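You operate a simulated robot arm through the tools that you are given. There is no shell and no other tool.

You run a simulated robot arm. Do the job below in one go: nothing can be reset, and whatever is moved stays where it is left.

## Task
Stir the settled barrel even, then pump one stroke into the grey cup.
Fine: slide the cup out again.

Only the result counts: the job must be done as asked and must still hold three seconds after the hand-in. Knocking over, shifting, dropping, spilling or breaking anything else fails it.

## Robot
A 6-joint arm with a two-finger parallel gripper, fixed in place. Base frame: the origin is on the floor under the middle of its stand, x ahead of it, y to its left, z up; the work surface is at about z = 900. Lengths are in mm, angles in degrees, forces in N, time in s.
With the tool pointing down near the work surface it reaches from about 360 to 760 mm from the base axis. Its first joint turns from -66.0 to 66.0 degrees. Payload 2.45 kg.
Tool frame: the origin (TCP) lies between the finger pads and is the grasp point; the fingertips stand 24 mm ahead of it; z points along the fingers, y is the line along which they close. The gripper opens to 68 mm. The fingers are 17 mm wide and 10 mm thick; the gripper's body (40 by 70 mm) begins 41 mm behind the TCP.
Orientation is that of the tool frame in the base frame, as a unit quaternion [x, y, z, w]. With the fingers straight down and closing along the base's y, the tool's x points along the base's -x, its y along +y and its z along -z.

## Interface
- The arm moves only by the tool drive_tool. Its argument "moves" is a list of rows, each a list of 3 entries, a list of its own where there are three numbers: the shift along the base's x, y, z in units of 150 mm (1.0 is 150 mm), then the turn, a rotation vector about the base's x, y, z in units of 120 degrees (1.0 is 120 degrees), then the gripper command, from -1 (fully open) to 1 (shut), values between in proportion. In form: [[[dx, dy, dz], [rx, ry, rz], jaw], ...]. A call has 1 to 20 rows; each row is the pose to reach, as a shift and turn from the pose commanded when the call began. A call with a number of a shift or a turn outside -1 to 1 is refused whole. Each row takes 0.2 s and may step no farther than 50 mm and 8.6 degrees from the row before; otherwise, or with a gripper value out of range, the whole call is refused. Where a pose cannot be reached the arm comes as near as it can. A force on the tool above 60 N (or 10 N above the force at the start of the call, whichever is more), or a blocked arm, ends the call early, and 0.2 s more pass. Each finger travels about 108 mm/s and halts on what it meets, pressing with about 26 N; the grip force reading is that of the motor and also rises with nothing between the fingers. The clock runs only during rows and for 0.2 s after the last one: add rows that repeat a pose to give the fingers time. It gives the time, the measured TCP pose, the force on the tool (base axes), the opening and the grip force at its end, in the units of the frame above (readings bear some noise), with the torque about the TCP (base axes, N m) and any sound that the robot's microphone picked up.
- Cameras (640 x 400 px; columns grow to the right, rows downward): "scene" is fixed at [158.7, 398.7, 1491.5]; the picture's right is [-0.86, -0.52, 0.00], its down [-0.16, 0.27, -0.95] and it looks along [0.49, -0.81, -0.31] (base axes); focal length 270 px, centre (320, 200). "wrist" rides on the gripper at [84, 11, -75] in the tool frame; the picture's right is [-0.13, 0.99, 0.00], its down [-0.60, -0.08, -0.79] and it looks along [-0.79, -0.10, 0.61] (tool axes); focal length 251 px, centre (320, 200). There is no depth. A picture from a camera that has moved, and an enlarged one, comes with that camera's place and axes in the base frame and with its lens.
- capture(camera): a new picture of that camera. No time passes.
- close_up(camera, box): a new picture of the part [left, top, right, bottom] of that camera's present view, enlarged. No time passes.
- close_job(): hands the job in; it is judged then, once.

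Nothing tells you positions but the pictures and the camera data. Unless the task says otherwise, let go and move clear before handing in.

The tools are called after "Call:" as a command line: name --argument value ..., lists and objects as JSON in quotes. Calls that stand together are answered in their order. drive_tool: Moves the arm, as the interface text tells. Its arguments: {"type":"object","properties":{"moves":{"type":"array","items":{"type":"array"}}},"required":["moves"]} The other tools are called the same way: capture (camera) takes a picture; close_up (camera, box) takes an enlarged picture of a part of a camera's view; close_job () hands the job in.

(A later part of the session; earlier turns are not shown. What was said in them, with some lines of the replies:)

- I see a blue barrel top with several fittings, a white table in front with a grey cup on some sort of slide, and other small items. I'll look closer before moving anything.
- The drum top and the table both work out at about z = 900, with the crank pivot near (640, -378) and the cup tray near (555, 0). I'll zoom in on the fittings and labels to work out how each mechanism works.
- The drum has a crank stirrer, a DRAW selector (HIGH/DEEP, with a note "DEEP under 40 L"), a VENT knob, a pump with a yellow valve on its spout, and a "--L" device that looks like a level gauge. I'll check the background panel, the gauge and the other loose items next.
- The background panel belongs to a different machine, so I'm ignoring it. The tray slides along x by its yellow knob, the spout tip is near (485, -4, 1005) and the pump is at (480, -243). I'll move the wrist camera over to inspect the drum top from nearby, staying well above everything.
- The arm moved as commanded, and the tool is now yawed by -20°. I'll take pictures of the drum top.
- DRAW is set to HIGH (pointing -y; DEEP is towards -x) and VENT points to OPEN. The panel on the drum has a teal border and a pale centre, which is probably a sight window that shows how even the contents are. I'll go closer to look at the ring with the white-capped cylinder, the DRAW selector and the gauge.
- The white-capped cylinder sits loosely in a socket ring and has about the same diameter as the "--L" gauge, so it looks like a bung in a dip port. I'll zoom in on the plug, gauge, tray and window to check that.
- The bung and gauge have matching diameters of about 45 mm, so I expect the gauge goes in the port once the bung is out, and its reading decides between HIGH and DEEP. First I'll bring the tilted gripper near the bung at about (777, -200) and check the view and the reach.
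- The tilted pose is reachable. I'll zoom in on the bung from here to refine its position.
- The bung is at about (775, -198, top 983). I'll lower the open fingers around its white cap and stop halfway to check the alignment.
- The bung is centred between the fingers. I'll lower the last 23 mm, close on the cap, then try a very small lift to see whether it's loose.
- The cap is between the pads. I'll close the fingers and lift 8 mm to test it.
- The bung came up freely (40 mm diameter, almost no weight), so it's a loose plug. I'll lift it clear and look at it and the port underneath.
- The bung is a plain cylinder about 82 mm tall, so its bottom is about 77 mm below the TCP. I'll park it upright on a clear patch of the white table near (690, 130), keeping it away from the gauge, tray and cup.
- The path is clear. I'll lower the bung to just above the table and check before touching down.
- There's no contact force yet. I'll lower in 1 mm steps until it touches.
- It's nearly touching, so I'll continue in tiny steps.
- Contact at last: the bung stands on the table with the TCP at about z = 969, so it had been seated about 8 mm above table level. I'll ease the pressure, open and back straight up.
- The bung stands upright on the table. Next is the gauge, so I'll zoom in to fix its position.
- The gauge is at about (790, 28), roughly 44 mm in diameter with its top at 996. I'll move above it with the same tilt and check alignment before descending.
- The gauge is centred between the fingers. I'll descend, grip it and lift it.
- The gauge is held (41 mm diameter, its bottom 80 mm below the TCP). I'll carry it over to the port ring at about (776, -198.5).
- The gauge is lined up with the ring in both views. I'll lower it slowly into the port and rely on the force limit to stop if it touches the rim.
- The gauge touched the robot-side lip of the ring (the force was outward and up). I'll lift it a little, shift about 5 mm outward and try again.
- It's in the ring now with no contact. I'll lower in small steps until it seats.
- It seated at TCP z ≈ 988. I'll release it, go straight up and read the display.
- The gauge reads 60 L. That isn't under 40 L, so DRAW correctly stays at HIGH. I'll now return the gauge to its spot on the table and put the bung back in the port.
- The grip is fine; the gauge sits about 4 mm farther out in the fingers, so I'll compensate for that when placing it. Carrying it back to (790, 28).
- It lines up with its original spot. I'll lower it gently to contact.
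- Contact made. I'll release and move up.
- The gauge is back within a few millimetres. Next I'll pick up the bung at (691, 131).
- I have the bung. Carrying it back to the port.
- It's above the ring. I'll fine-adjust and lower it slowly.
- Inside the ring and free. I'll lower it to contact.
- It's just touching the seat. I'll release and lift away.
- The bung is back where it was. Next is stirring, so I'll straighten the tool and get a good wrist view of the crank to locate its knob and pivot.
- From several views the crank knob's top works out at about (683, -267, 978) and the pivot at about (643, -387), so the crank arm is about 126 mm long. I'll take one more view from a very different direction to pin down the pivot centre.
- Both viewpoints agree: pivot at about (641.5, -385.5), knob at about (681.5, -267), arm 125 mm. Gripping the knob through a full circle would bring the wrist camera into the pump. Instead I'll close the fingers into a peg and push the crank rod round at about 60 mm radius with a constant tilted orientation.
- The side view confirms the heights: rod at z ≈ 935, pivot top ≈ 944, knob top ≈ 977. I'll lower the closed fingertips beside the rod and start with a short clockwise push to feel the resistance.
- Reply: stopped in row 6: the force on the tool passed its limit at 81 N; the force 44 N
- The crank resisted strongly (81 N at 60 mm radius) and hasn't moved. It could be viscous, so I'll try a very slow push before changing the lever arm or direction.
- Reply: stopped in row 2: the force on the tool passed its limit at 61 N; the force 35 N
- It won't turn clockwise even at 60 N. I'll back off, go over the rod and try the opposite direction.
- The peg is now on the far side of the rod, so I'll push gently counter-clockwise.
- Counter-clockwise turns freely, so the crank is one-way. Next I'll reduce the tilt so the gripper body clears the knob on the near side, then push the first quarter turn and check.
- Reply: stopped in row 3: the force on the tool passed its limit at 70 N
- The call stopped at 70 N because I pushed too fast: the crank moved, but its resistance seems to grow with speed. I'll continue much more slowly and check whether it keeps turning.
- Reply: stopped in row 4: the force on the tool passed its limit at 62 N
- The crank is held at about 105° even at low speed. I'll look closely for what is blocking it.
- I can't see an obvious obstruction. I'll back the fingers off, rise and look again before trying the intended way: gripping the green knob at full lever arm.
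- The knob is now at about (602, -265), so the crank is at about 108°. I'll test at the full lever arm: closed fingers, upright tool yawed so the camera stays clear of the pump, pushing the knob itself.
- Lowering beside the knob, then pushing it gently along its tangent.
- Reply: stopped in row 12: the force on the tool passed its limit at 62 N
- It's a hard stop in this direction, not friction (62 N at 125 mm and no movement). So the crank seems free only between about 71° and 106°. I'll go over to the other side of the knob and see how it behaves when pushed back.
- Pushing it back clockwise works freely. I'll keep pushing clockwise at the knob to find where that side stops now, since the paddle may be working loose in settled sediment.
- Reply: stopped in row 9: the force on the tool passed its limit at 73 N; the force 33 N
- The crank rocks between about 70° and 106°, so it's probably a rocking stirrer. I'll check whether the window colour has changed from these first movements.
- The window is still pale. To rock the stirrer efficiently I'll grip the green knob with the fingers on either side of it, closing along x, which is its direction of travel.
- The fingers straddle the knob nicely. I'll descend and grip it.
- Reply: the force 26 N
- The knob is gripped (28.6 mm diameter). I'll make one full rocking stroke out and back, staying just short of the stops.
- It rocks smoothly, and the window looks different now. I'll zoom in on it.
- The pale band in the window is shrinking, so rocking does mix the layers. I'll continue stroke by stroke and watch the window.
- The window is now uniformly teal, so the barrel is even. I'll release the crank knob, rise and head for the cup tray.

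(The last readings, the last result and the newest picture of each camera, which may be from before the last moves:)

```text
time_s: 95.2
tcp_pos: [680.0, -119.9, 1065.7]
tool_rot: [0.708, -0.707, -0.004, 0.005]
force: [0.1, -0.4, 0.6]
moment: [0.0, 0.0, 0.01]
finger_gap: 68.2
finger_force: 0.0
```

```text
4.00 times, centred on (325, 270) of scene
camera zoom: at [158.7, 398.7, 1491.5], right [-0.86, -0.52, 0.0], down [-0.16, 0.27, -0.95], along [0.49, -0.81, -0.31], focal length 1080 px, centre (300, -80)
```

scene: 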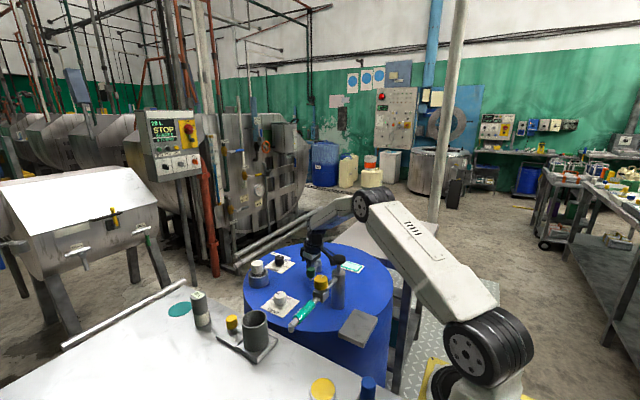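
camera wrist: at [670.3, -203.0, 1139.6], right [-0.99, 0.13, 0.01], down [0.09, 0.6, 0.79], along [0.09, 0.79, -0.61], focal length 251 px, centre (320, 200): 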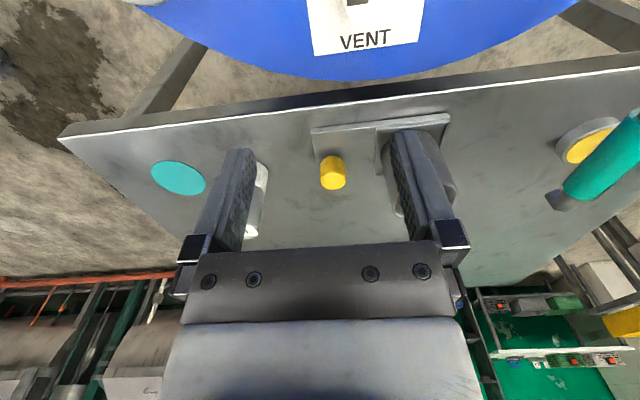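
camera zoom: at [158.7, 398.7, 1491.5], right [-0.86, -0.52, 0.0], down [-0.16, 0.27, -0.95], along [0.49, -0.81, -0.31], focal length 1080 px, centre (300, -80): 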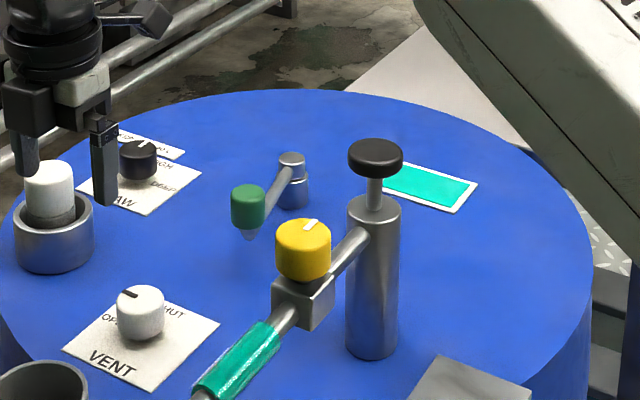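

The yellow tray handle is at about (680, 10, top about 947) and the cup at about (590, 10). I'll zoom in on the spout tip to work out where the cup needs to go.

Call:
close_up --camera "wrist" --box '[500, 80, 640, 240]'

Call:
close_up --camera "scene" --box '[235, 290, 335, 365]'

```text
2.50 times, centred on (570, 160) of wrist
camera zoom: at [670.3, -203.0, 1139.6], right [-0.99, 0.13, 0.01], down [0.09, 0.6, 0.79], along [0.09, 0.79, -0.61], focal length 629 px, centre (-305, 300)
```

zoom: 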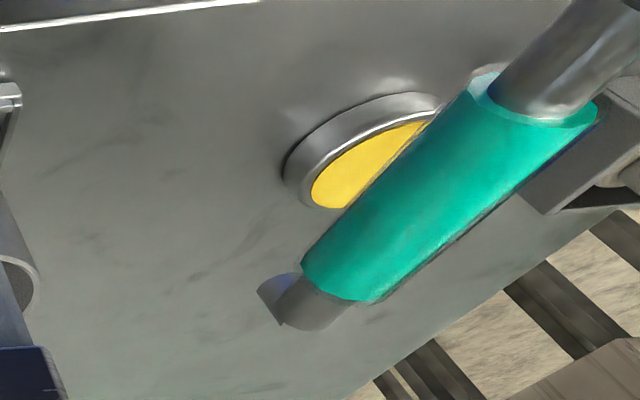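

```text
5.33 times, centred on (285, 328) of scene
camera zoom: at [158.7, 398.7, 1491.5], right [-0.86, -0.52, 0.0], down [-0.16, 0.27, -0.95], along [0.49, -0.81, -0.31], focal length 1440 px, centre (507, -480)
```

zoom: 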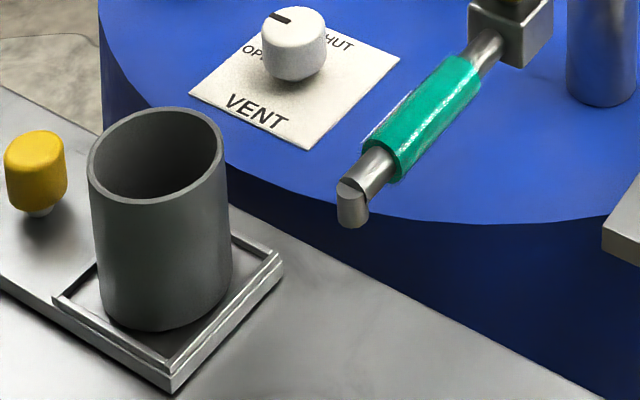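

The nozzle is at about (478, 8, bottom about 998) and lines up with the tray's y of about 10, so the tray needs to slide about 110 mm in -x. I'll move over the yellow handle with the fingers closing along x.

Call:
drive_tool --moves '[[[0, 0.22, 0], [0, 0, 0], -0.47], [[0, 0.44, 0], [0, 0, 0], -0.47], [[0, 0.66, -0.1], [0, 0, 0], -0.47], [[0, 0.867, -0.25], [0, 0, 0], -0.47], [[0, 0.867, -0.4], [0, 0, 0], -0.47], [[0, 0.867, -0.4], [0, 0, 0], -0.47]]'

Call:
capture --camera "wrist"

Call:
close_up --camera "scene" --box '[170, 270, 320, 370]'

```text
time_s: 96.6
tcp_pos: [680.3, 7.9, 1004.1]
tool_rot: [0.708, -0.706, -0.004, 0.004]
force: [-1.0, -0.2, 0.5]
moment: [-0.01, -0.02, -0.06]
finger_gap: 49.9
finger_force: 0.0
```

```text
taken
camera wrist: at [669.7, -74.2, 1078.8], right [-0.99, 0.13, 0.01], down [0.09, 0.6, 0.79], along [0.09, 0.79, -0.61], focal length 251 px, centre (320, 200)
```

wrist: 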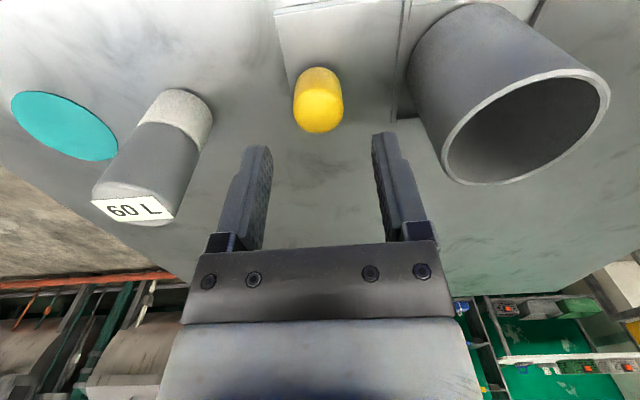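

```text
4.00 times, centred on (245, 320) of scene
camera zoom: at [158.7, 398.7, 1491.5], right [-0.86, -0.52, 0.0], down [-0.16, 0.27, -0.95], along [0.49, -0.81, -0.31], focal length 1080 px, centre (620, -280)
```

zoom: 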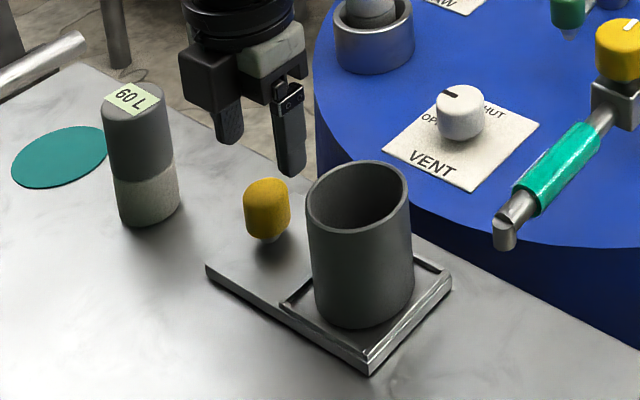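

The handle is centred. I'll descend and grip it.

Call:
drive_tool --moves '[[[-0.005, 0, -0.15], [0, 0, 0], -0.47], [[-0.005, 0, -0.3], [0, 0, 0], -0.47], [[-0.005, 0, -0.42], [0, 0, 0], -0.47], [[-0.005, 0, -0.42], [0, 0, 0], -0.47], [[-0.005, 0, -0.42], [0, 0, 0], 1], [[-0.005, 0, -0.42], [0, 0, 0], 1], [[-0.005, 0, -0.42], [0, 0, 0], 1]]'

Call:
capture --camera "wrist"

Call:
close_up --camera "scene" --box '[170, 270, 320, 370]'

```text
time_s: 98.2
tcp_pos: [678.7, 9.2, 941.8]
tool_rot: [0.708, -0.706, -0.005, 0.004]
force: [3.1, 1.1, -6.2]
moment: [-0.05, -1.06, -0.02]
finger_gap: 28.4
finger_force: 42.8
```

```text
taken
camera wrist: at [668.9, -73.5, 1015.8], right [-0.99, 0.13, 0.01], down [0.09, 0.6, 0.79], along [0.09, 0.79, -0.61], focal length 251 px, centre (320, 200)
```

wrist: 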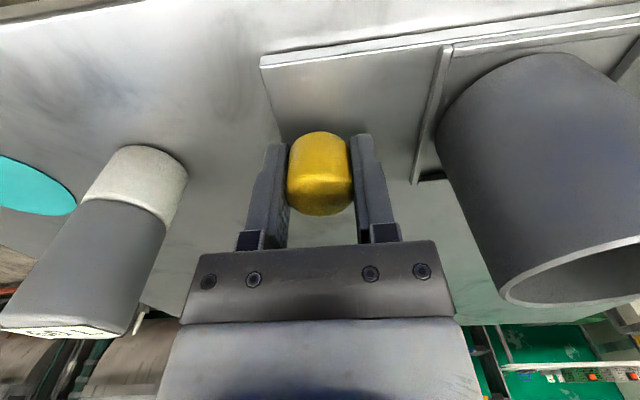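

```text
4.00 times, centred on (245, 320) of scene
camera zoom: at [158.9, 398.7, 1491.5], right [-0.86, -0.52, 0.0], down [-0.16, 0.27, -0.95], along [0.49, -0.81, -0.31], focal length 1080 px, centre (620, -280)
```

zoom: 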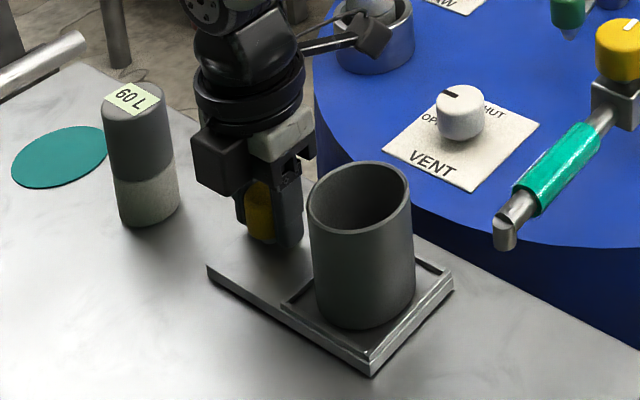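

The handle is gripped. I'll slide the tray smoothly 90 mm toward the spout, then check the clearance under the nozzle.

Call:
drive_tool --moves '[[[-0.03, 0, 0], [0, 0, 0], 1], [[-0.07, 0, 0], [0, 0, 0], 1], [[-0.12, 0, 0], [0, 0, 0], 1], [[-0.17, 0, 0], [0, 0, 0], 1], [[-0.22, 0, 0], [0, 0, 0], 1], [[-0.27, 0, 0], [0, 0, 0], 1], [[-0.32, 0, 0], [0, 0, 0], 1], [[-0.37, 0, 0], [0, 0, 0], 1], [[-0.42, 0, 0], [0, 0, 0], 1], [[-0.47, 0, 0], [0, 0, 0], 1], [[-0.51, 0, 0], [0, 0, 0], 1], [[-0.54, 0, 0], [0, 0, 0], 1], [[-0.57, 0, 0], [0, 0, 0], 1], [[-0.59, 0, 0], [0, 0, 0], 1], [[-0.6, 0, 0], [0, 0, 0], 1]]'

Call:
capture --camera "wrist"

Call:
close_up --camera "scene" --box '[210, 270, 360, 370]'

```text
time_s: 101.4
tcp_pos: [589.1, 10.9, 941.6]
tool_rot: [0.709, -0.706, -0.004, 0.005]
force: [0.8, 7.8, 2.0]
moment: [0.37, -0.97, -0.04]
finger_gap: 27.8
finger_force: 42.8
```

```text
taken
camera wrist: at [578.4, -73.5, 1015.8], right [-0.99, 0.13, 0.01], down [0.09, 0.6, 0.79], along [0.09, 0.79, -0.61], focal length 251 px, centre (320, 200)
```

wrist: 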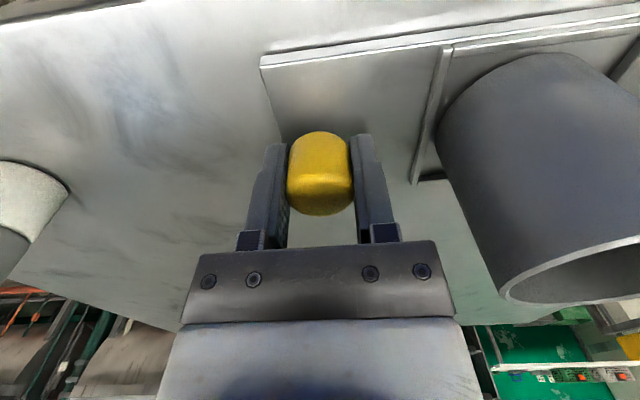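

```text
4.00 times, centred on (285, 320) of scene
camera zoom: at [158.7, 398.9, 1491.5], right [-0.86, -0.52, 0.0], down [-0.16, 0.27, -0.95], along [0.49, -0.81, -0.31], focal length 1080 px, centre (460, -280)
```

zoom: 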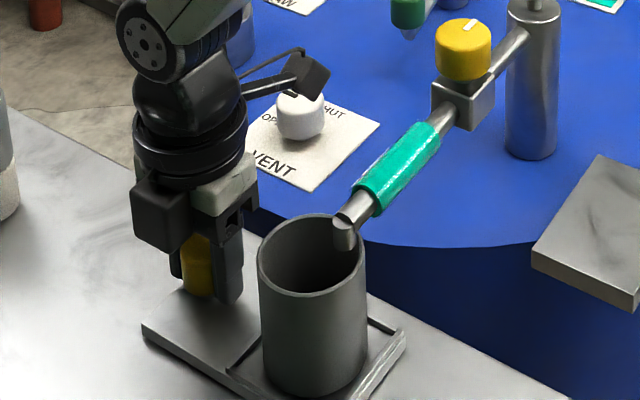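

The cup is passing under the nozzle with clearance, and about 25 mm more will centre it. I'll continue slowly.

Call:
drive_tool --moves '[[[-0.03, 0.003, 0], [0, 0, 0], 1], [[-0.06, 0.006, 0], [0, 0, 0], 1], [[-0.09, 0.006, 0], [0, 0, 0], 1], [[-0.12, 0.006, 0], [0, 0, 0], 1], [[-0.14, 0.006, 0], [0, 0, 0], 1], [[-0.16, 0.006, 0], [0, 0, 0], 1], [[-0.16, 0.006, 0], [0, 0, 0], 1]]'

Call:
close_up --camera "scene" --box '[210, 270, 360, 370]'

```text
time_s: 103.0
tcp_pos: [569.0, 9.3, 941.5]
tool_rot: [0.709, -0.706, 0.001, -0.001]
force: [38.9, -9.5, -25.5]
moment: [-0.6, 0.02, -0.07]
finger_gap: 28.1
finger_force: 42.9
```

```text
4.00 times, centred on (285, 320) of scene
camera zoom: at [160.4, 398.4, 1491.4], right [-0.86, -0.52, 0.0], down [-0.16, 0.27, -0.95], along [0.49, -0.81, -0.31], focal length 1080 px, centre (460, -280)
```

zoom: 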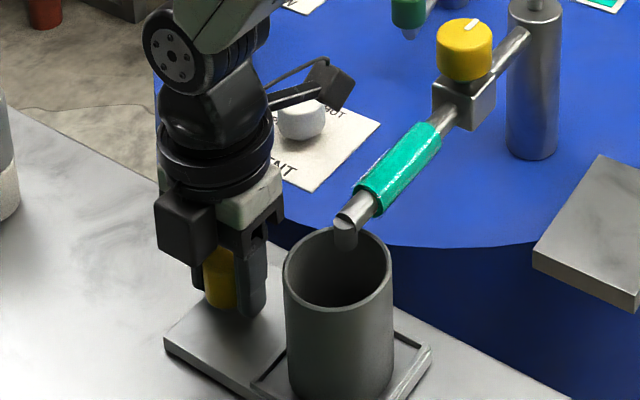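

The tray has reached its end stop with the cup under the nozzle. I'll ease off the pressure and let go, then look closely at the valve, nozzle and pump before pumping.

Call:
drive_tool --moves '[[[0.02, -0.005, 0], [0, 0, 0], 1], [[0.025, -0.005, 0], [0, 0, 0], 1], [[0.025, -0.005, 0], [0, 0, 0], 0.2], [[0.025, -0.005, 0], [0, 0, 0], -0.47], [[0.025, -0.005, 0], [0, 0, 0], -0.47], [[0.025, -0.005, 0.15], [0, 0, 0], -0.47], [[0.025, -0.005, 0.4], [0, 0, 0], -0.47], [[0.025, -0.005, 0.7], [0, 0, 0], -0.47], [[0.025, -0.005, 1.0], [0, 0, 0], -0.47], [[0.025, -0.005, 1.0], [0, 0, 0], -0.47]]'

Call:
close_up --camera "scene" --box '[210, 270, 360, 370]'

Call:
close_up --camera "scene" --box '[300, 250, 350, 300]'

Call:
close_up --camera "scene" --box '[330, 255, 380, 285]'

Call:
capture --camera "wrist"

```text
time_s: 105.2
tcp_pos: [568.1, 10.2, 1092.5]
tool_rot: [0.708, -0.706, -0.005, 0.004]
force: [0.1, -0.3, -0.3]
moment: [0.01, 0.01, -0.02]
finger_gap: 50.2
finger_force: 0.1
```

```text
4.00 times, centred on (285, 320) of scene
camera zoom: at [158.7, 398.7, 1491.5], right [-0.86, -0.52, 0.0], down [-0.16, 0.27, -0.95], along [0.49, -0.81, -0.31], focal length 1080 px, centre (460, -280)
```

zoom: 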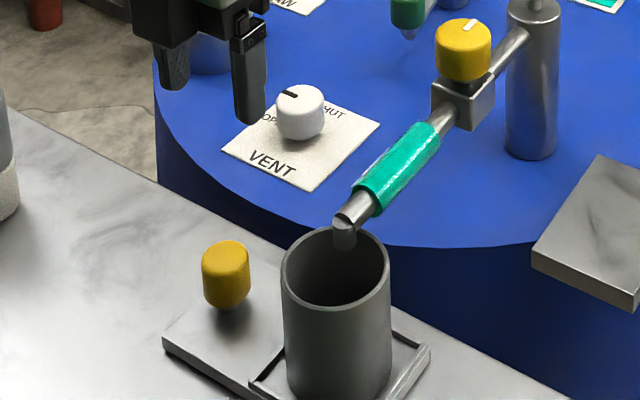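

```text
8.00 times, centred on (325, 275) of scene
camera zoom: at [158.7, 398.7, 1491.5], right [-0.86, -0.52, 0.0], down [-0.16, 0.27, -0.95], along [0.49, -0.81, -0.31], focal length 2160 px, centre (280, -400)
```

zoom: 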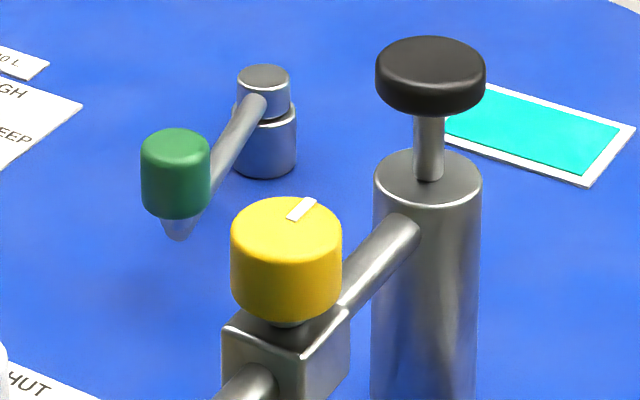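

```text
12.80 times, centred on (355, 270) of scene
camera zoom: at [158.7, 398.7, 1491.5], right [-0.86, -0.52, 0.0], down [-0.16, 0.27, -0.95], along [0.49, -0.81, -0.31], focal length 3457 px, centre (-128, -696)
```

zoom: 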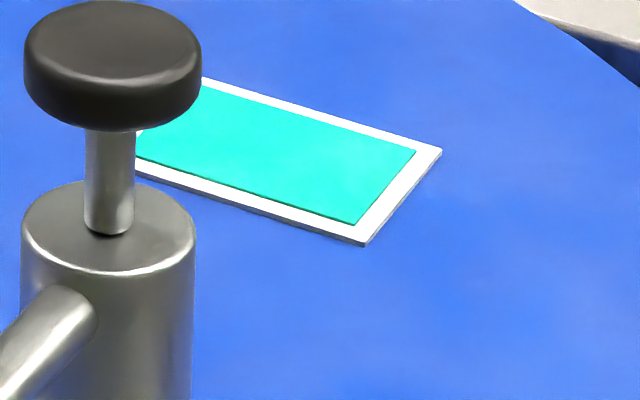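

```text
taken
camera wrist: at [558.6, -73.0, 1167.0], right [-0.99, 0.13, 0.01], down [0.09, 0.6, 0.79], along [0.09, 0.79, -0.61], focal length 251 px, centre (320, 200)
```

wrist: 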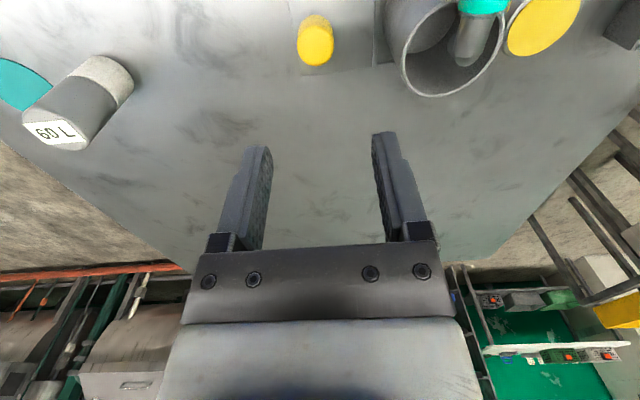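

The nozzle sits over the cup's mouth, the valve mark lies along the pipe (open), VENT is open, DRAW is at HIGH and the window is still uniformly teal. I'll move above the pump knob and locate it accurately.

Call:
drive_tool --moves '[[[0, 0, 0.25], [0, 0, 0], -0.47], [[-0.02, -0.05, 0.47], [0, 0, 0], -0.47], [[-0.1, -0.3, 0.47], [0, 0, 0], -0.47], [[-0.18, -0.55, 0.47], [0, 0, 0], -0.47], [[-0.25, -0.8, 0.47], [0, 0, 0], -0.47], [[-0.3, -0.95, 0.47], [0, 0, 0], -0.47], [[-0.3, -0.95, 0.47], [0, 0, 0], -0.47]]'

Call:
drive_tool --moves '[[[-0.08, -0.2, 0], [0, 0, 0], -0.47], [[-0.16, -0.45, 0], [0, 0, 0], -0.47], [[-0.3, -0.69, 0], [0, 0, 0], -0.47], [[-0.3, -0.69, 0], [0, 0, 0], -0.47]]'

Call:
capture --camera "wrist"

Call:
close_up --camera "wrist" --box '[220, 0, 420, 160]'

```text
time_s: 106.8
tcp_pos: [523.4, -132.4, 1161.3]
tool_rot: [0.708, -0.706, -0.004, 0.004]
force: [0.4, -0.7, -0.4]
moment: [0.01, 0.0, 0.01]
finger_gap: 49.6
finger_force: 0.0
```

```text
time_s: 107.8
tcp_pos: [479.2, -236.9, 1161.9]
tool_rot: [0.708, -0.706, -0.004, 0.004]
force: [0.1, 0.0, -0.5]
moment: [-0.01, -0.02, 0.0]
finger_gap: 50.1
finger_force: 0.1
```

```text
taken
camera wrist: at [469.0, -320.0, 1237.2], right [-0.99, 0.13, 0.01], down [0.09, 0.6, 0.79], along [0.09, 0.79, -0.61], focal length 251 px, centre (320, 200)
```

wrist: 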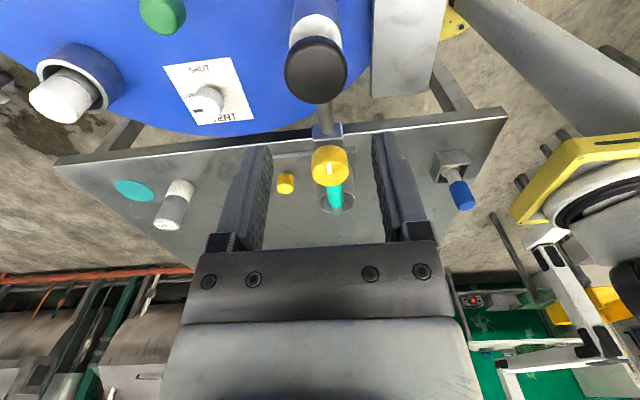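

```text
2.50 times, centred on (320, 80) of wrist
camera zoom: at [469.0, -320.0, 1237.2], right [-0.99, 0.13, 0.01], down [0.09, 0.6, 0.79], along [0.09, 0.79, -0.61], focal length 629 px, centre (320, 500)
```

zoom: 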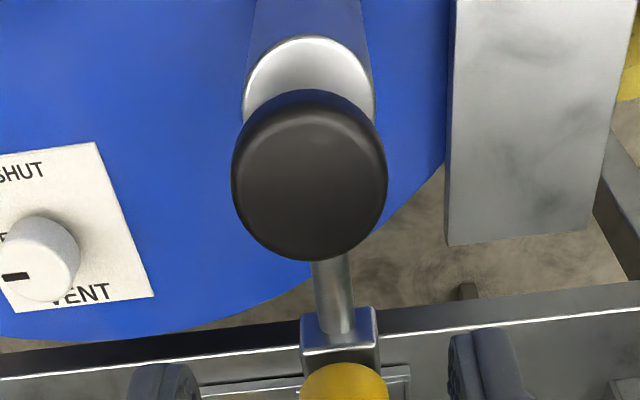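

The pump knob's top is at about (480, -239.5, 1069), with about 32 mm of visible stroke down to the body at about 1021. I'll close the fingers over its centre and come down to just above it.

Call:
drive_tool --moves '[[[0.005, -0.017, 0], [0, 0, 0], 1], [[0.005, -0.017, -0.15], [0, 0, 0], 1], [[0.005, -0.017, -0.32], [0, 0, 0], 1], [[0.005, -0.017, -0.42], [0, 0, 0], 1], [[0.005, -0.017, -0.42], [0, 0, 0], 1]]'

Call:
capture --camera "wrist"

Call:
close_up --camera "scene" --box '[300, 220, 380, 290]'

```text
time_s: 109.0
tcp_pos: [478.0, -238.7, 1098.9]
tool_rot: [0.708, -0.706, -0.004, 0.005]
force: [0.3, -0.3, -0.3]
moment: [0.03, 0.03, -0.02]
finger_gap: 0.2
finger_force: 23.5
```

```text
taken
camera wrist: at [469.5, -321.8, 1173.4], right [-0.99, 0.13, 0.01], down [0.09, 0.6, 0.79], along [0.09, 0.79, -0.61], focal length 251 px, centre (320, 200)
```

wrist: 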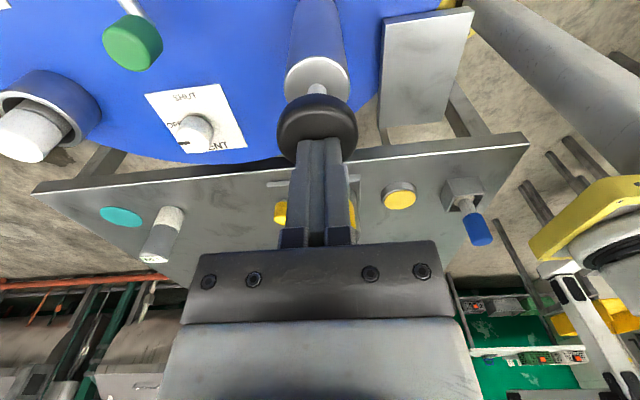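

```text
5.71 times, centred on (340, 255) of scene
camera zoom: at [158.7, 398.7, 1491.5], right [-0.86, -0.52, 0.0], down [-0.16, 0.27, -0.95], along [0.49, -0.81, -0.31], focal length 1543 px, centre (206, -114)
```

zoom: 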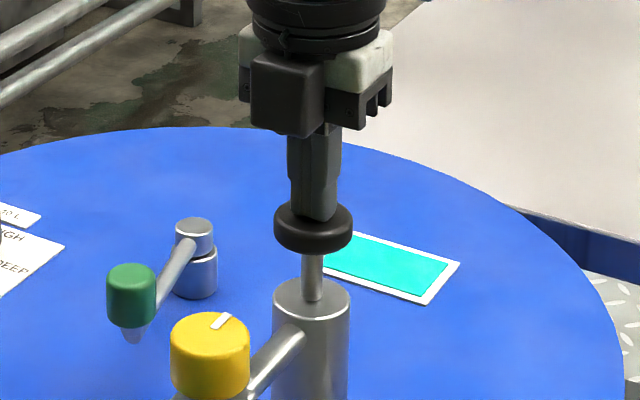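

The fingertips are centred on the knob. I'll press straight down steadily for one full stroke.

Call:
drive_tool --moves '[[[0, 0, -0.03], [0, 0, 0], 1], [[0, 0, -0.055], [0, 0, 0], 1], [[0, 0, -0.08], [0, 0, 0], 1], [[0, 0, -0.105], [0, 0, 0], 1], [[0, 0, -0.13], [0, 0, 0], 1], [[0, 0, -0.155], [0, 0, 0], 1], [[0, 0, -0.18], [0, 0, 0], 1], [[0, 0, -0.205], [0, 0, 0], 1], [[0, 0, -0.23], [0, 0, 0], 1], [[0, 0, -0.25], [0, 0, 0], 1], [[0, 0, -0.265], [0, 0, 0], 1], [[0, 0, -0.265], [0, 0, 0], 1]]'

Call:
close_up --camera "scene" --box '[300, 220, 380, 290]'

Call:
close_up --camera "scene" --box '[210, 270, 360, 370]'

```text
time_s: 111.3
tcp_pos: [480.3, -239.2, 1068.0]
tool_rot: [0.707, -0.707, 0.0, 0.003]
force: [-11.1, 8.0, 26.9]
moment: [0.3, 0.25, 0.04]
finger_gap: 0.0
finger_force: 23.8
stopped in row 11: the force on the tool passed its limit at 62 N (the readings are from after the stop); the commanded pose is now the measured one
```

```text
5.71 times, centred on (340, 255) of scene
camera zoom: at [157.9, 399.1, 1491.5], right [-0.86, -0.52, 0.0], down [-0.16, 0.27, -0.95], along [0.49, -0.81, -0.31], focal length 1543 px, centre (206, -114)
```

zoom: 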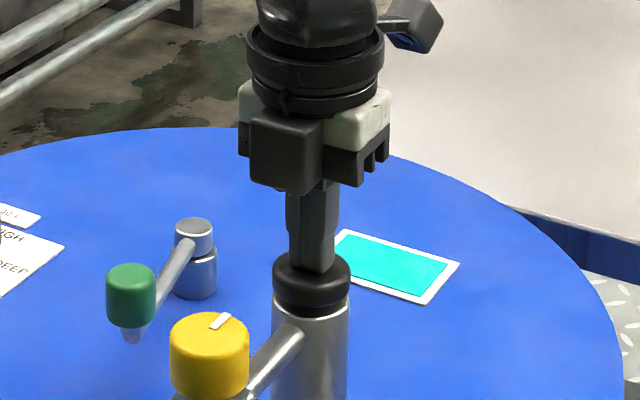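

```text
4.00 times, centred on (285, 320) of scene
camera zoom: at [157.9, 399.1, 1491.5], right [-0.86, -0.52, 0.0], down [-0.16, 0.27, -0.95], along [0.49, -0.81, -0.31], focal length 1080 px, centre (460, -280)
```

zoom: 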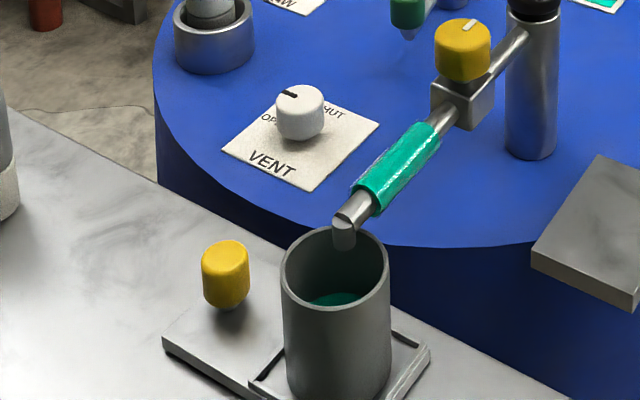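

Teal liquid has gone into the cup and the plunger is fully down. I'll rise slowly and see whether the plunger springs back.

Call:
drive_tool --moves '[[[0, 0, 0.03], [0, 0, 0], 1], [[0, 0, 0.07], [0, 0, 0], 1], [[0, 0, 0.12], [0, 0, 0], 1], [[0, 0, 0.18], [0, 0, 0], 1], [[0, 0, 0.25], [0, 0, 0], 1], [[0, 0, 0.35], [0, 0, 0], 1], [[0, 0, 0.6], [0, 0, 0], 1], [[0, 0, 0.6], [0, 0, 0], 1]]'

Call:
close_up --camera "scene" --box '[300, 220, 380, 290]'

Call:
close_up --camera "scene" --box '[255, 310, 325, 360]'

Call:
capture --camera "wrist"

```text
time_s: 113.1
tcp_pos: [479.7, -237.9, 1155.6]
tool_rot: [0.709, -0.705, -0.001, 0.004]
force: [0.4, -0.3, 0.1]
moment: [0.0, -0.01, -0.03]
finger_gap: 0.1
finger_force: 23.7
```

```text
5.71 times, centred on (340, 255) of scene
camera zoom: at [158.7, 398.7, 1491.5], right [-0.86, -0.52, 0.0], down [-0.16, 0.27, -0.95], along [0.49, -0.81, -0.31], focal length 1543 px, centre (206, -114)
```

zoom: 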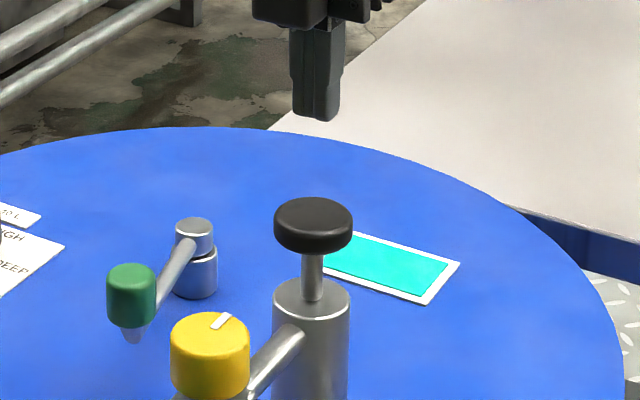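

```text
8.00 times, centred on (290, 335) of scene
camera zoom: at [158.7, 398.7, 1491.5], right [-0.86, -0.52, 0.0], down [-0.16, 0.27, -0.95], along [0.49, -0.81, -0.31], focal length 2160 px, centre (560, -880)
```

zoom: 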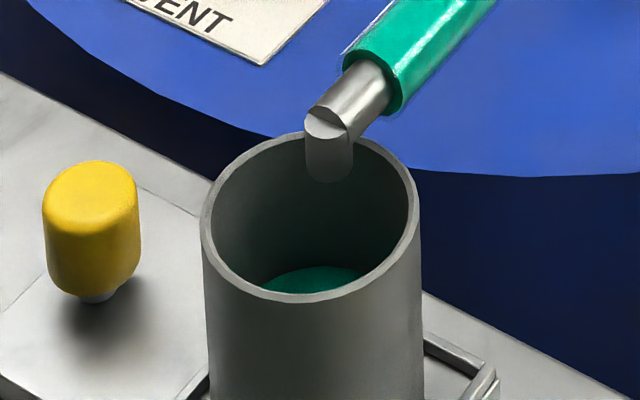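

```text
taken
camera wrist: at [469.2, -321.7, 1230.7], right [-0.99, 0.13, 0.01], down [0.08, 0.61, 0.79], along [0.1, 0.78, -0.61], focal length 251 px, centre (320, 200)
```

wrist: 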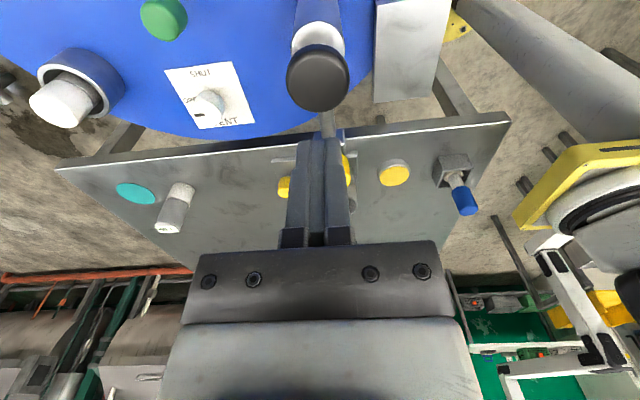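

The plunger sprang back up and the cup holds one stroke of teal liquid. Now for sliding the cup out: I'll return above the yellow tray handle.

Call:
drive_tool --moves '[[[0.06, 0.2, 0.03], [0, 0, 0], 1], [[0.14, 0.45, 0.03], [0, 0, 0], 0], [[0.22, 0.7, 0.03], [0, 0, 0], -0.47], [[0.3, 0.95, 0.03], [0, 0, 0], -0.47], [[0.3, 0.95, 0.03], [0, 0, 0], -0.47]]'

Call:
drive_tool --moves '[[[0.08, 0.2, 0], [0, 0, 0], -0.47], [[0.18, 0.45, 0], [0, 0, 0], -0.47], [[0.29, 0.7, -0.2], [0, 0, 0], -0.47], [[0.29, 0.7, -0.45], [0, 0, 0], -0.47], [[0.29, 0.7, -0.75], [0, 0, 0], -0.47], [[0.29, 0.7, -0.95], [0, 0, 0], -0.47], [[0.29, 0.7, -0.95], [0, 0, 0], -0.47]]'

Call:
capture --camera "wrist"

Call:
close_up --camera "scene" --box '[210, 270, 360, 370]'

```text
time_s: 114.3
tcp_pos: [524.4, -96.8, 1160.4]
tool_rot: [0.707, -0.707, -0.002, 0.003]
force: [0.8, 0.0, -0.3]
moment: [0.0, 0.0, -0.01]
finger_gap: 49.9
finger_force: 0.0
```

```text
refused: row 3 steps farther than a row can; nothing moved
```

```text
taken
camera wrist: at [514.7, -179.1, 1235.1], right [-0.99, 0.13, 0.01], down [0.08, 0.61, 0.79], along [0.1, 0.78, -0.61], focal length 251 px, centre (320, 200)
```

wrist: 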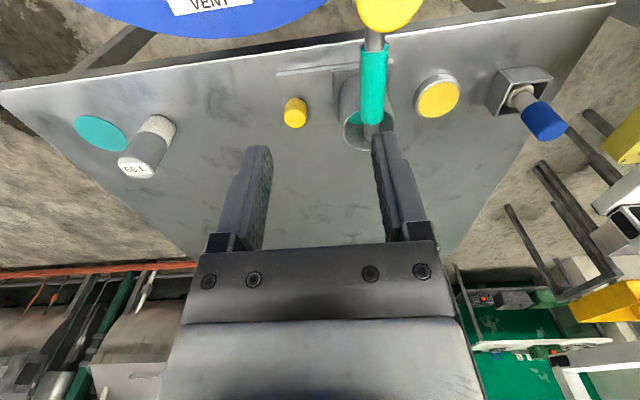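

```text
4.00 times, centred on (285, 320) of scene
camera zoom: at [158.7, 398.7, 1491.5], right [-0.86, -0.52, 0.0], down [-0.16, 0.27, -0.95], along [0.49, -0.81, -0.31], focal length 1080 px, centre (460, -280)
```

zoom: 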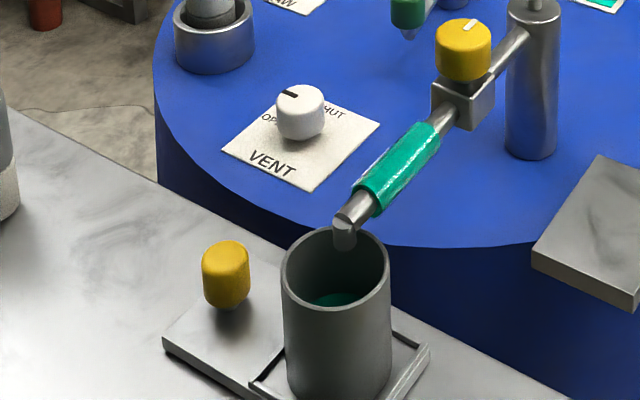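

That second call was refused because one step was too long, so I'll repeat it with smaller steps.

Call:
drive_tool --moves '[[[0.1, 0.24, 0], [0, 0, 0], -0.47], [[0.2, 0.48, 0], [0, 0, 0], -0.47], [[0.29, 0.71, 0], [0, 0, 0], -0.47], [[0.29, 0.71, -0.3], [0, 0, 0], -0.47], [[0.29, 0.71, -0.6], [0, 0, 0], -0.47], [[0.29, 0.71, -0.9], [0, 0, 0], -0.47], [[0.29, 0.71, -0.93], [0, 0, 0], -0.47], [[0.29, 0.71, -0.93], [0, 0, 0], -0.47]]'

Call:
capture --camera "wrist"

Call:
close_up --camera "scene" --box '[210, 270, 360, 370]'

```text
time_s: 116.1
tcp_pos: [568.3, 9.0, 1018.9]
tool_rot: [0.708, -0.706, -0.001, 0.004]
force: [0.7, -0.6, 0.4]
moment: [0.02, -0.02, 0.0]
finger_gap: 49.7
finger_force: 0.0
```

```text
taken
camera wrist: at [558.2, -73.5, 1094.4], right [-0.99, 0.13, 0.01], down [0.08, 0.61, 0.79], along [0.1, 0.78, -0.61], focal length 251 px, centre (320, 200)
```

wrist: 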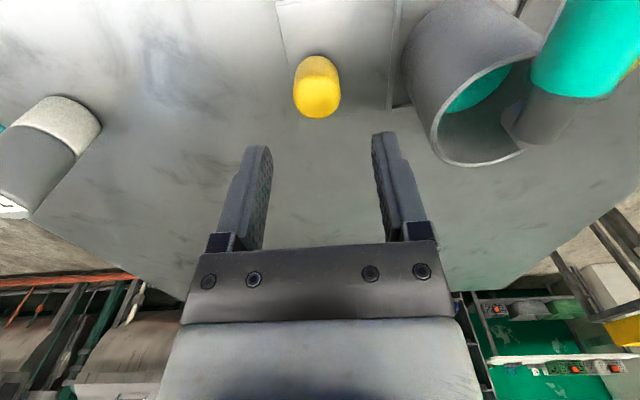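

```text
4.00 times, centred on (285, 320) of scene
camera zoom: at [158.7, 398.7, 1491.5], right [-0.86, -0.52, 0.0], down [-0.16, 0.27, -0.95], along [0.49, -0.81, -0.31], focal length 1080 px, centre (460, -280)
```

zoom: 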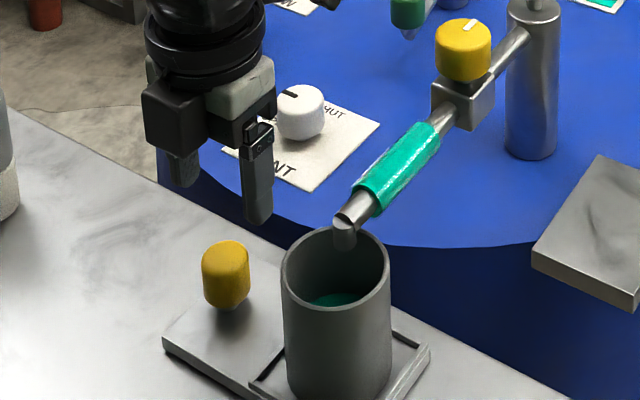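

The handle is centred between the fingers. I'll descend and grip.

Call:
drive_tool --moves '[[[0, 0, -0.2], [0, 0, 0], -0.47], [[0, 0, -0.4], [0, 0, 0], -0.47], [[0, 0, -0.52], [0, 0, 0], -0.47], [[0, 0, -0.52], [0, 0, 0], -0.47], [[0, 0, -0.52], [0, 0, 0], 0.1], [[0, 0, -0.52], [0, 0, 0], 1], [[0, 0, -0.52], [0, 0, 0], 1]]'

Call:
close_up --camera "scene" --box '[210, 270, 360, 370]'

```text
time_s: 117.7
tcp_pos: [569.2, 9.4, 942.7]
tool_rot: [0.708, -0.706, 0.0, 0.003]
force: [15.9, -1.0, -8.3]
moment: [0.05, -0.53, -0.07]
finger_gap: 28.3
finger_force: 42.8
```

```text
4.00 times, centred on (285, 320) of scene
camera zoom: at [159.3, 398.7, 1491.5], right [-0.86, -0.52, 0.0], down [-0.16, 0.27, -0.95], along [0.49, -0.81, -0.31], focal length 1080 px, centre (460, -280)
```

zoom: 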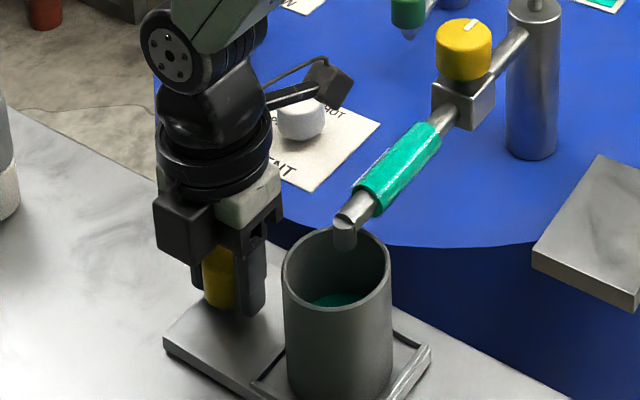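

I'll slide the cup back out gently so nothing sloshes.

Call:
drive_tool --moves '[[[0.01, 0, 0], [0, 0, 0], 1], [[0.03, 0, 0], [0, 0, 0], 1], [[0.06, 0, 0], [0, 0, 0], 1], [[0.1, 0, 0], [0, 0, 0], 1], [[0.14, 0, 0], [0, 0, 0], 1], [[0.18, 0, 0], [0, 0, 0], 1], [[0.22, 0, 0], [0, 0, 0], 1], [[0.26, 0, 0], [0, 0, 0], 1], [[0.3, 0, 0], [0, 0, 0], 1], [[0.34, 0, 0], [0, 0, 0], 1], [[0.38, 0, 0], [0, 0, 0], 1], [[0.42, 0, 0], [0, 0, 0], 1], [[0.46, 0, 0], [0, 0, 0], 1], [[0.5, 0, 0], [0, 0, 0], 1], [[0.54, 0, 0], [0, 0, 0], 1], [[0.58, 0, 0], [0, 0, 0], 1], [[0.61, 0, 0], [0, 0, 0], 1], [[0.64, 0, 0], [0, 0, 0], 1], [[0.66, 0, 0], [0, 0, 0], 1], [[0.67, 0, 0], [0, 0, 0], 1]]'

Call:
close_up --camera "scene" --box '[170, 270, 320, 370]'

```text
time_s: 121.9
tcp_pos: [669.4, 8.9, 941.4]
tool_rot: [0.709, -0.706, -0.002, 0.004]
force: [-0.1, -2.3, -7.8]
moment: [-0.24, -0.48, -0.08]
finger_gap: 28.5
finger_force: 42.5
```

```text
4.00 times, centred on (245, 320) of scene
camera zoom: at [158.9, 398.6, 1491.5], right [-0.86, -0.52, 0.0], down [-0.16, 0.27, -0.95], along [0.49, -0.81, -0.31], focal length 1080 px, centre (620, -280)
```

zoom: 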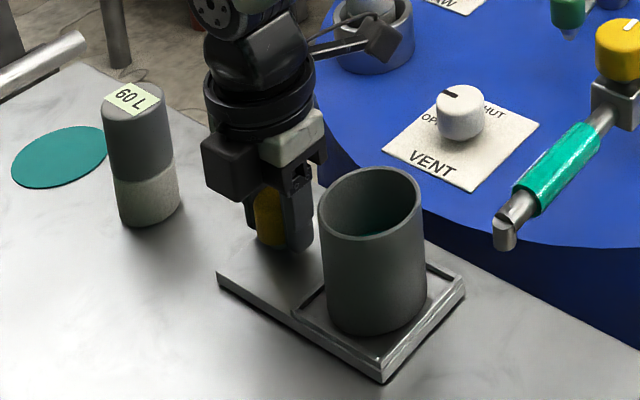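

About 10 mm remains to the original position. I'll finish slowly, watching for an end stop.

Call:
drive_tool --moves '[[[0.015, 0, 0], [0, 0, 0], 1], [[0.03, 0, 0], [0, 0, 0], 1], [[0.045, 0, 0], [0, 0, 0], 1], [[0.058, 0, 0], [0, 0, 0], 1], [[0.068, 0, 0], [0, 0, 0], 1], [[0.072, 0, 0], [0, 0, 0], 1], [[0.072, 0, 0], [0, 0, 0], 1]]'

Call:
close_up --camera "scene" --box '[170, 270, 320, 370]'

```text
time_s: 123.5
tcp_pos: [679.9, 9.5, 941.1]
tool_rot: [0.709, -0.705, -0.001, 0.004]
force: [-0.5, -1.6, -7.6]
moment: [-0.1, -0.62, -0.06]
finger_gap: 28.3
finger_force: 43.0
```

```text
4.00 times, centred on (245, 320) of scene
camera zoom: at [158.9, 398.6, 1491.5], right [-0.86, -0.52, 0.0], down [-0.16, 0.27, -0.95], along [0.49, -0.81, -0.31], focal length 1080 px, centre (620, -280)
```

zoom: 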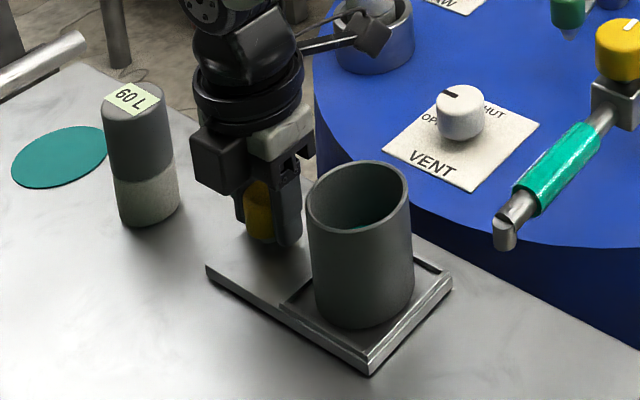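

The tray is exactly back where it started. I'll release, rise and move clear, then check everything.

Call:
drive_tool --moves '[[[0, 0, 0], [0, 0, 0], 0.2], [[0, 0, 0], [0, 0, 0], -0.47], [[0, 0, 0], [0, 0, 0], -0.47], [[0, 0, 0.15], [0, 0, 0], -0.47], [[0, 0, 0.4], [0, 0, 0], -0.47], [[0, 0, 0.7], [0, 0, 0], -0.47], [[0, 0, 1.0], [0, 0, 0], -0.47], [[0, 0, 1.0], [0, 0, 0], -0.47]]'

Call:
drive_tool --moves '[[[-0.2, 0, 0.2], [0, 0, 0], -0.47], [[-0.4, 0, 0.45], [0, 0, 0], -0.47], [[-0.6, 0, 0.7], [0, 0, 0], -0.47], [[-0.8, 0, 0.95], [0, 0, 0], -0.47], [[-0.8, 0, 0.95], [0, 0, 0], -0.47]]'

Call:
capture --camera "scene"

Call:
close_up --camera "scene" --box '[230, 230, 410, 350]'

Call:
close_up --camera "scene" --box '[150, 270, 310, 380]'

Call:
close_up --camera "scene" --box '[330, 255, 380, 285]'

Call:
capture --camera "wrist"

```text
time_s: 125.3
tcp_pos: [680.6, 10.5, 1093.1]
tool_rot: [0.707, -0.707, -0.001, 0.004]
force: [0.7, -0.2, 0.3]
moment: [0.01, 0.02, -0.02]
finger_gap: 50.1
finger_force: 0.1
```

```text
time_s: 126.5
tcp_pos: [558.7, 9.6, 1233.8]
tool_rot: [0.709, -0.706, -0.001, 0.004]
force: [-0.4, 0.4, -0.3]
moment: [-0.01, 0.03, 0.02]
finger_gap: 50.0
finger_force: 0.1
```

```text
taken
```

scene: 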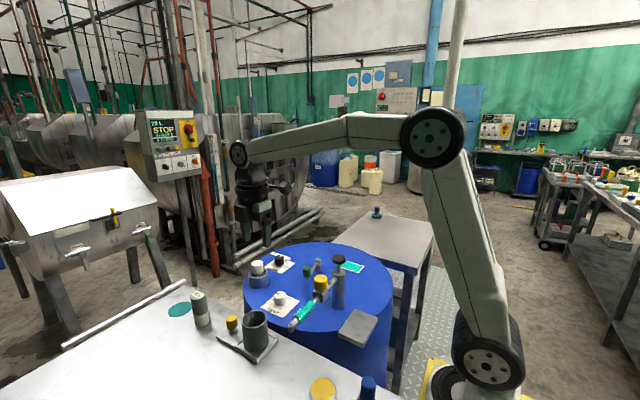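

```text
3.33 times, centred on (320, 290) of scene
camera zoom: at [158.7, 398.7, 1491.5], right [-0.86, -0.52, 0.0], down [-0.16, 0.27, -0.95], along [0.49, -0.81, -0.31], focal length 900 px, centre (320, -100)
```

zoom: 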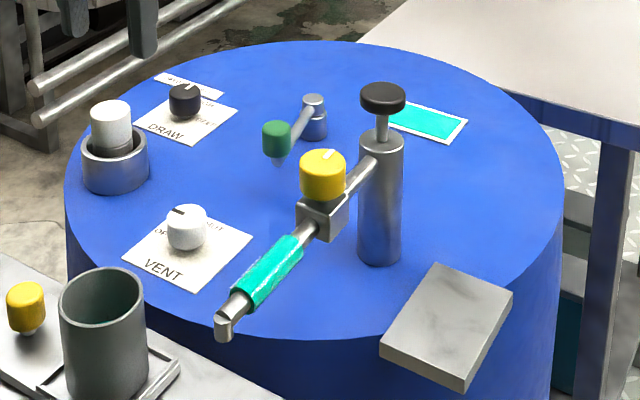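

```text
3.64 times, centred on (230, 325) of scene
camera zoom: at [158.7, 398.7, 1491.5], right [-0.86, -0.52, 0.0], down [-0.16, 0.27, -0.95], along [0.49, -0.81, -0.31], focal length 982 px, centre (647, -254)
```

zoom: 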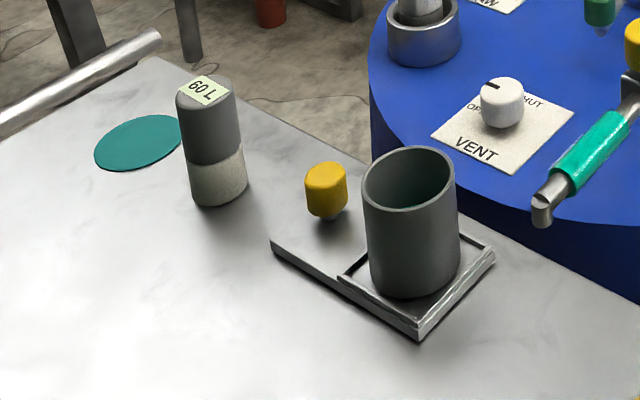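

```text
12.80 times, centred on (355, 270) of scene
camera zoom: at [158.7, 398.7, 1491.5], right [-0.86, -0.52, 0.0], down [-0.16, 0.27, -0.95], along [0.49, -0.81, -0.31], focal length 3457 px, centre (-128, -696)
```

zoom: 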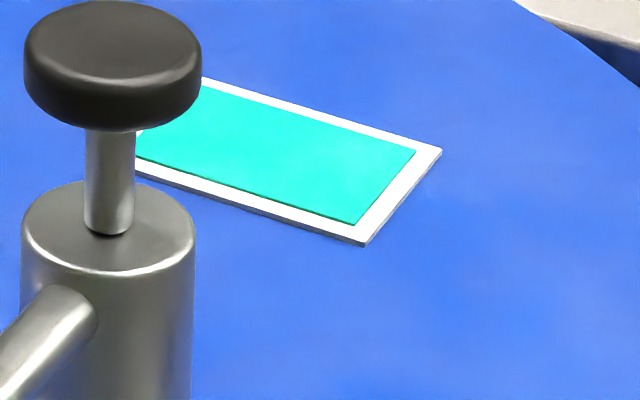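

```text
taken
camera wrist: at [549.3, -73.6, 1308.7], right [-0.99, 0.13, 0.01], down [0.08, 0.61, 0.79], along [0.1, 0.78, -0.61], focal length 251 px, centre (320, 200)
```

wrist: 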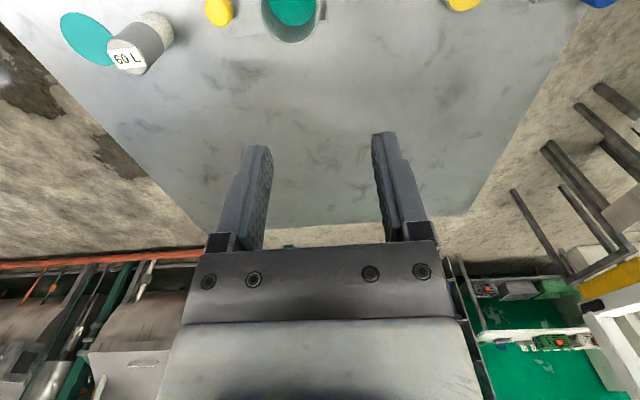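

The barrel window is uniformly teal, the cup holds one stroke of the mix, and the tray is back in its original place. The gauge and bung are back within a few millimetres of where they stood, nothing is spilled, and the arm is clear. Handing in.

Call:
close_job

```text
The job is handed in.
```

The barrel is stirred even, one pump stroke is in the grey cup, and the cup is slid back out to where it started. I've handed the job in; no verdict has come back yet.

- **Level check:** I used the "--L" gauge in the barrel's dip port and it read 60 L. The note says DEEP only under 40 L, so I left DRAW on HIGH. The vent was already open, and I took the spout valve as open because its mark lies along the pipe.
- **Stirring:** The crank only rocks through about 35° instead of turning all the way round. I rocked it until the sight window on the barrel was solid teal, and it was still solid teal at the end.
- **Pumping:** I slid the tray under the spout and pressed the plunger fully down once. It sprang back on its own, and I slid the tray back out slowly.
- **Moved and put back:** The gauge and the port's bung are back within a few millimetres of where they were. The gauge still shows 60 L instead of dashes.
- **Contacts:** The arm stopped on its force limit several times while I was finding the crank's end stops and at the bottom of the pump stroke. I saw no damage or spills.
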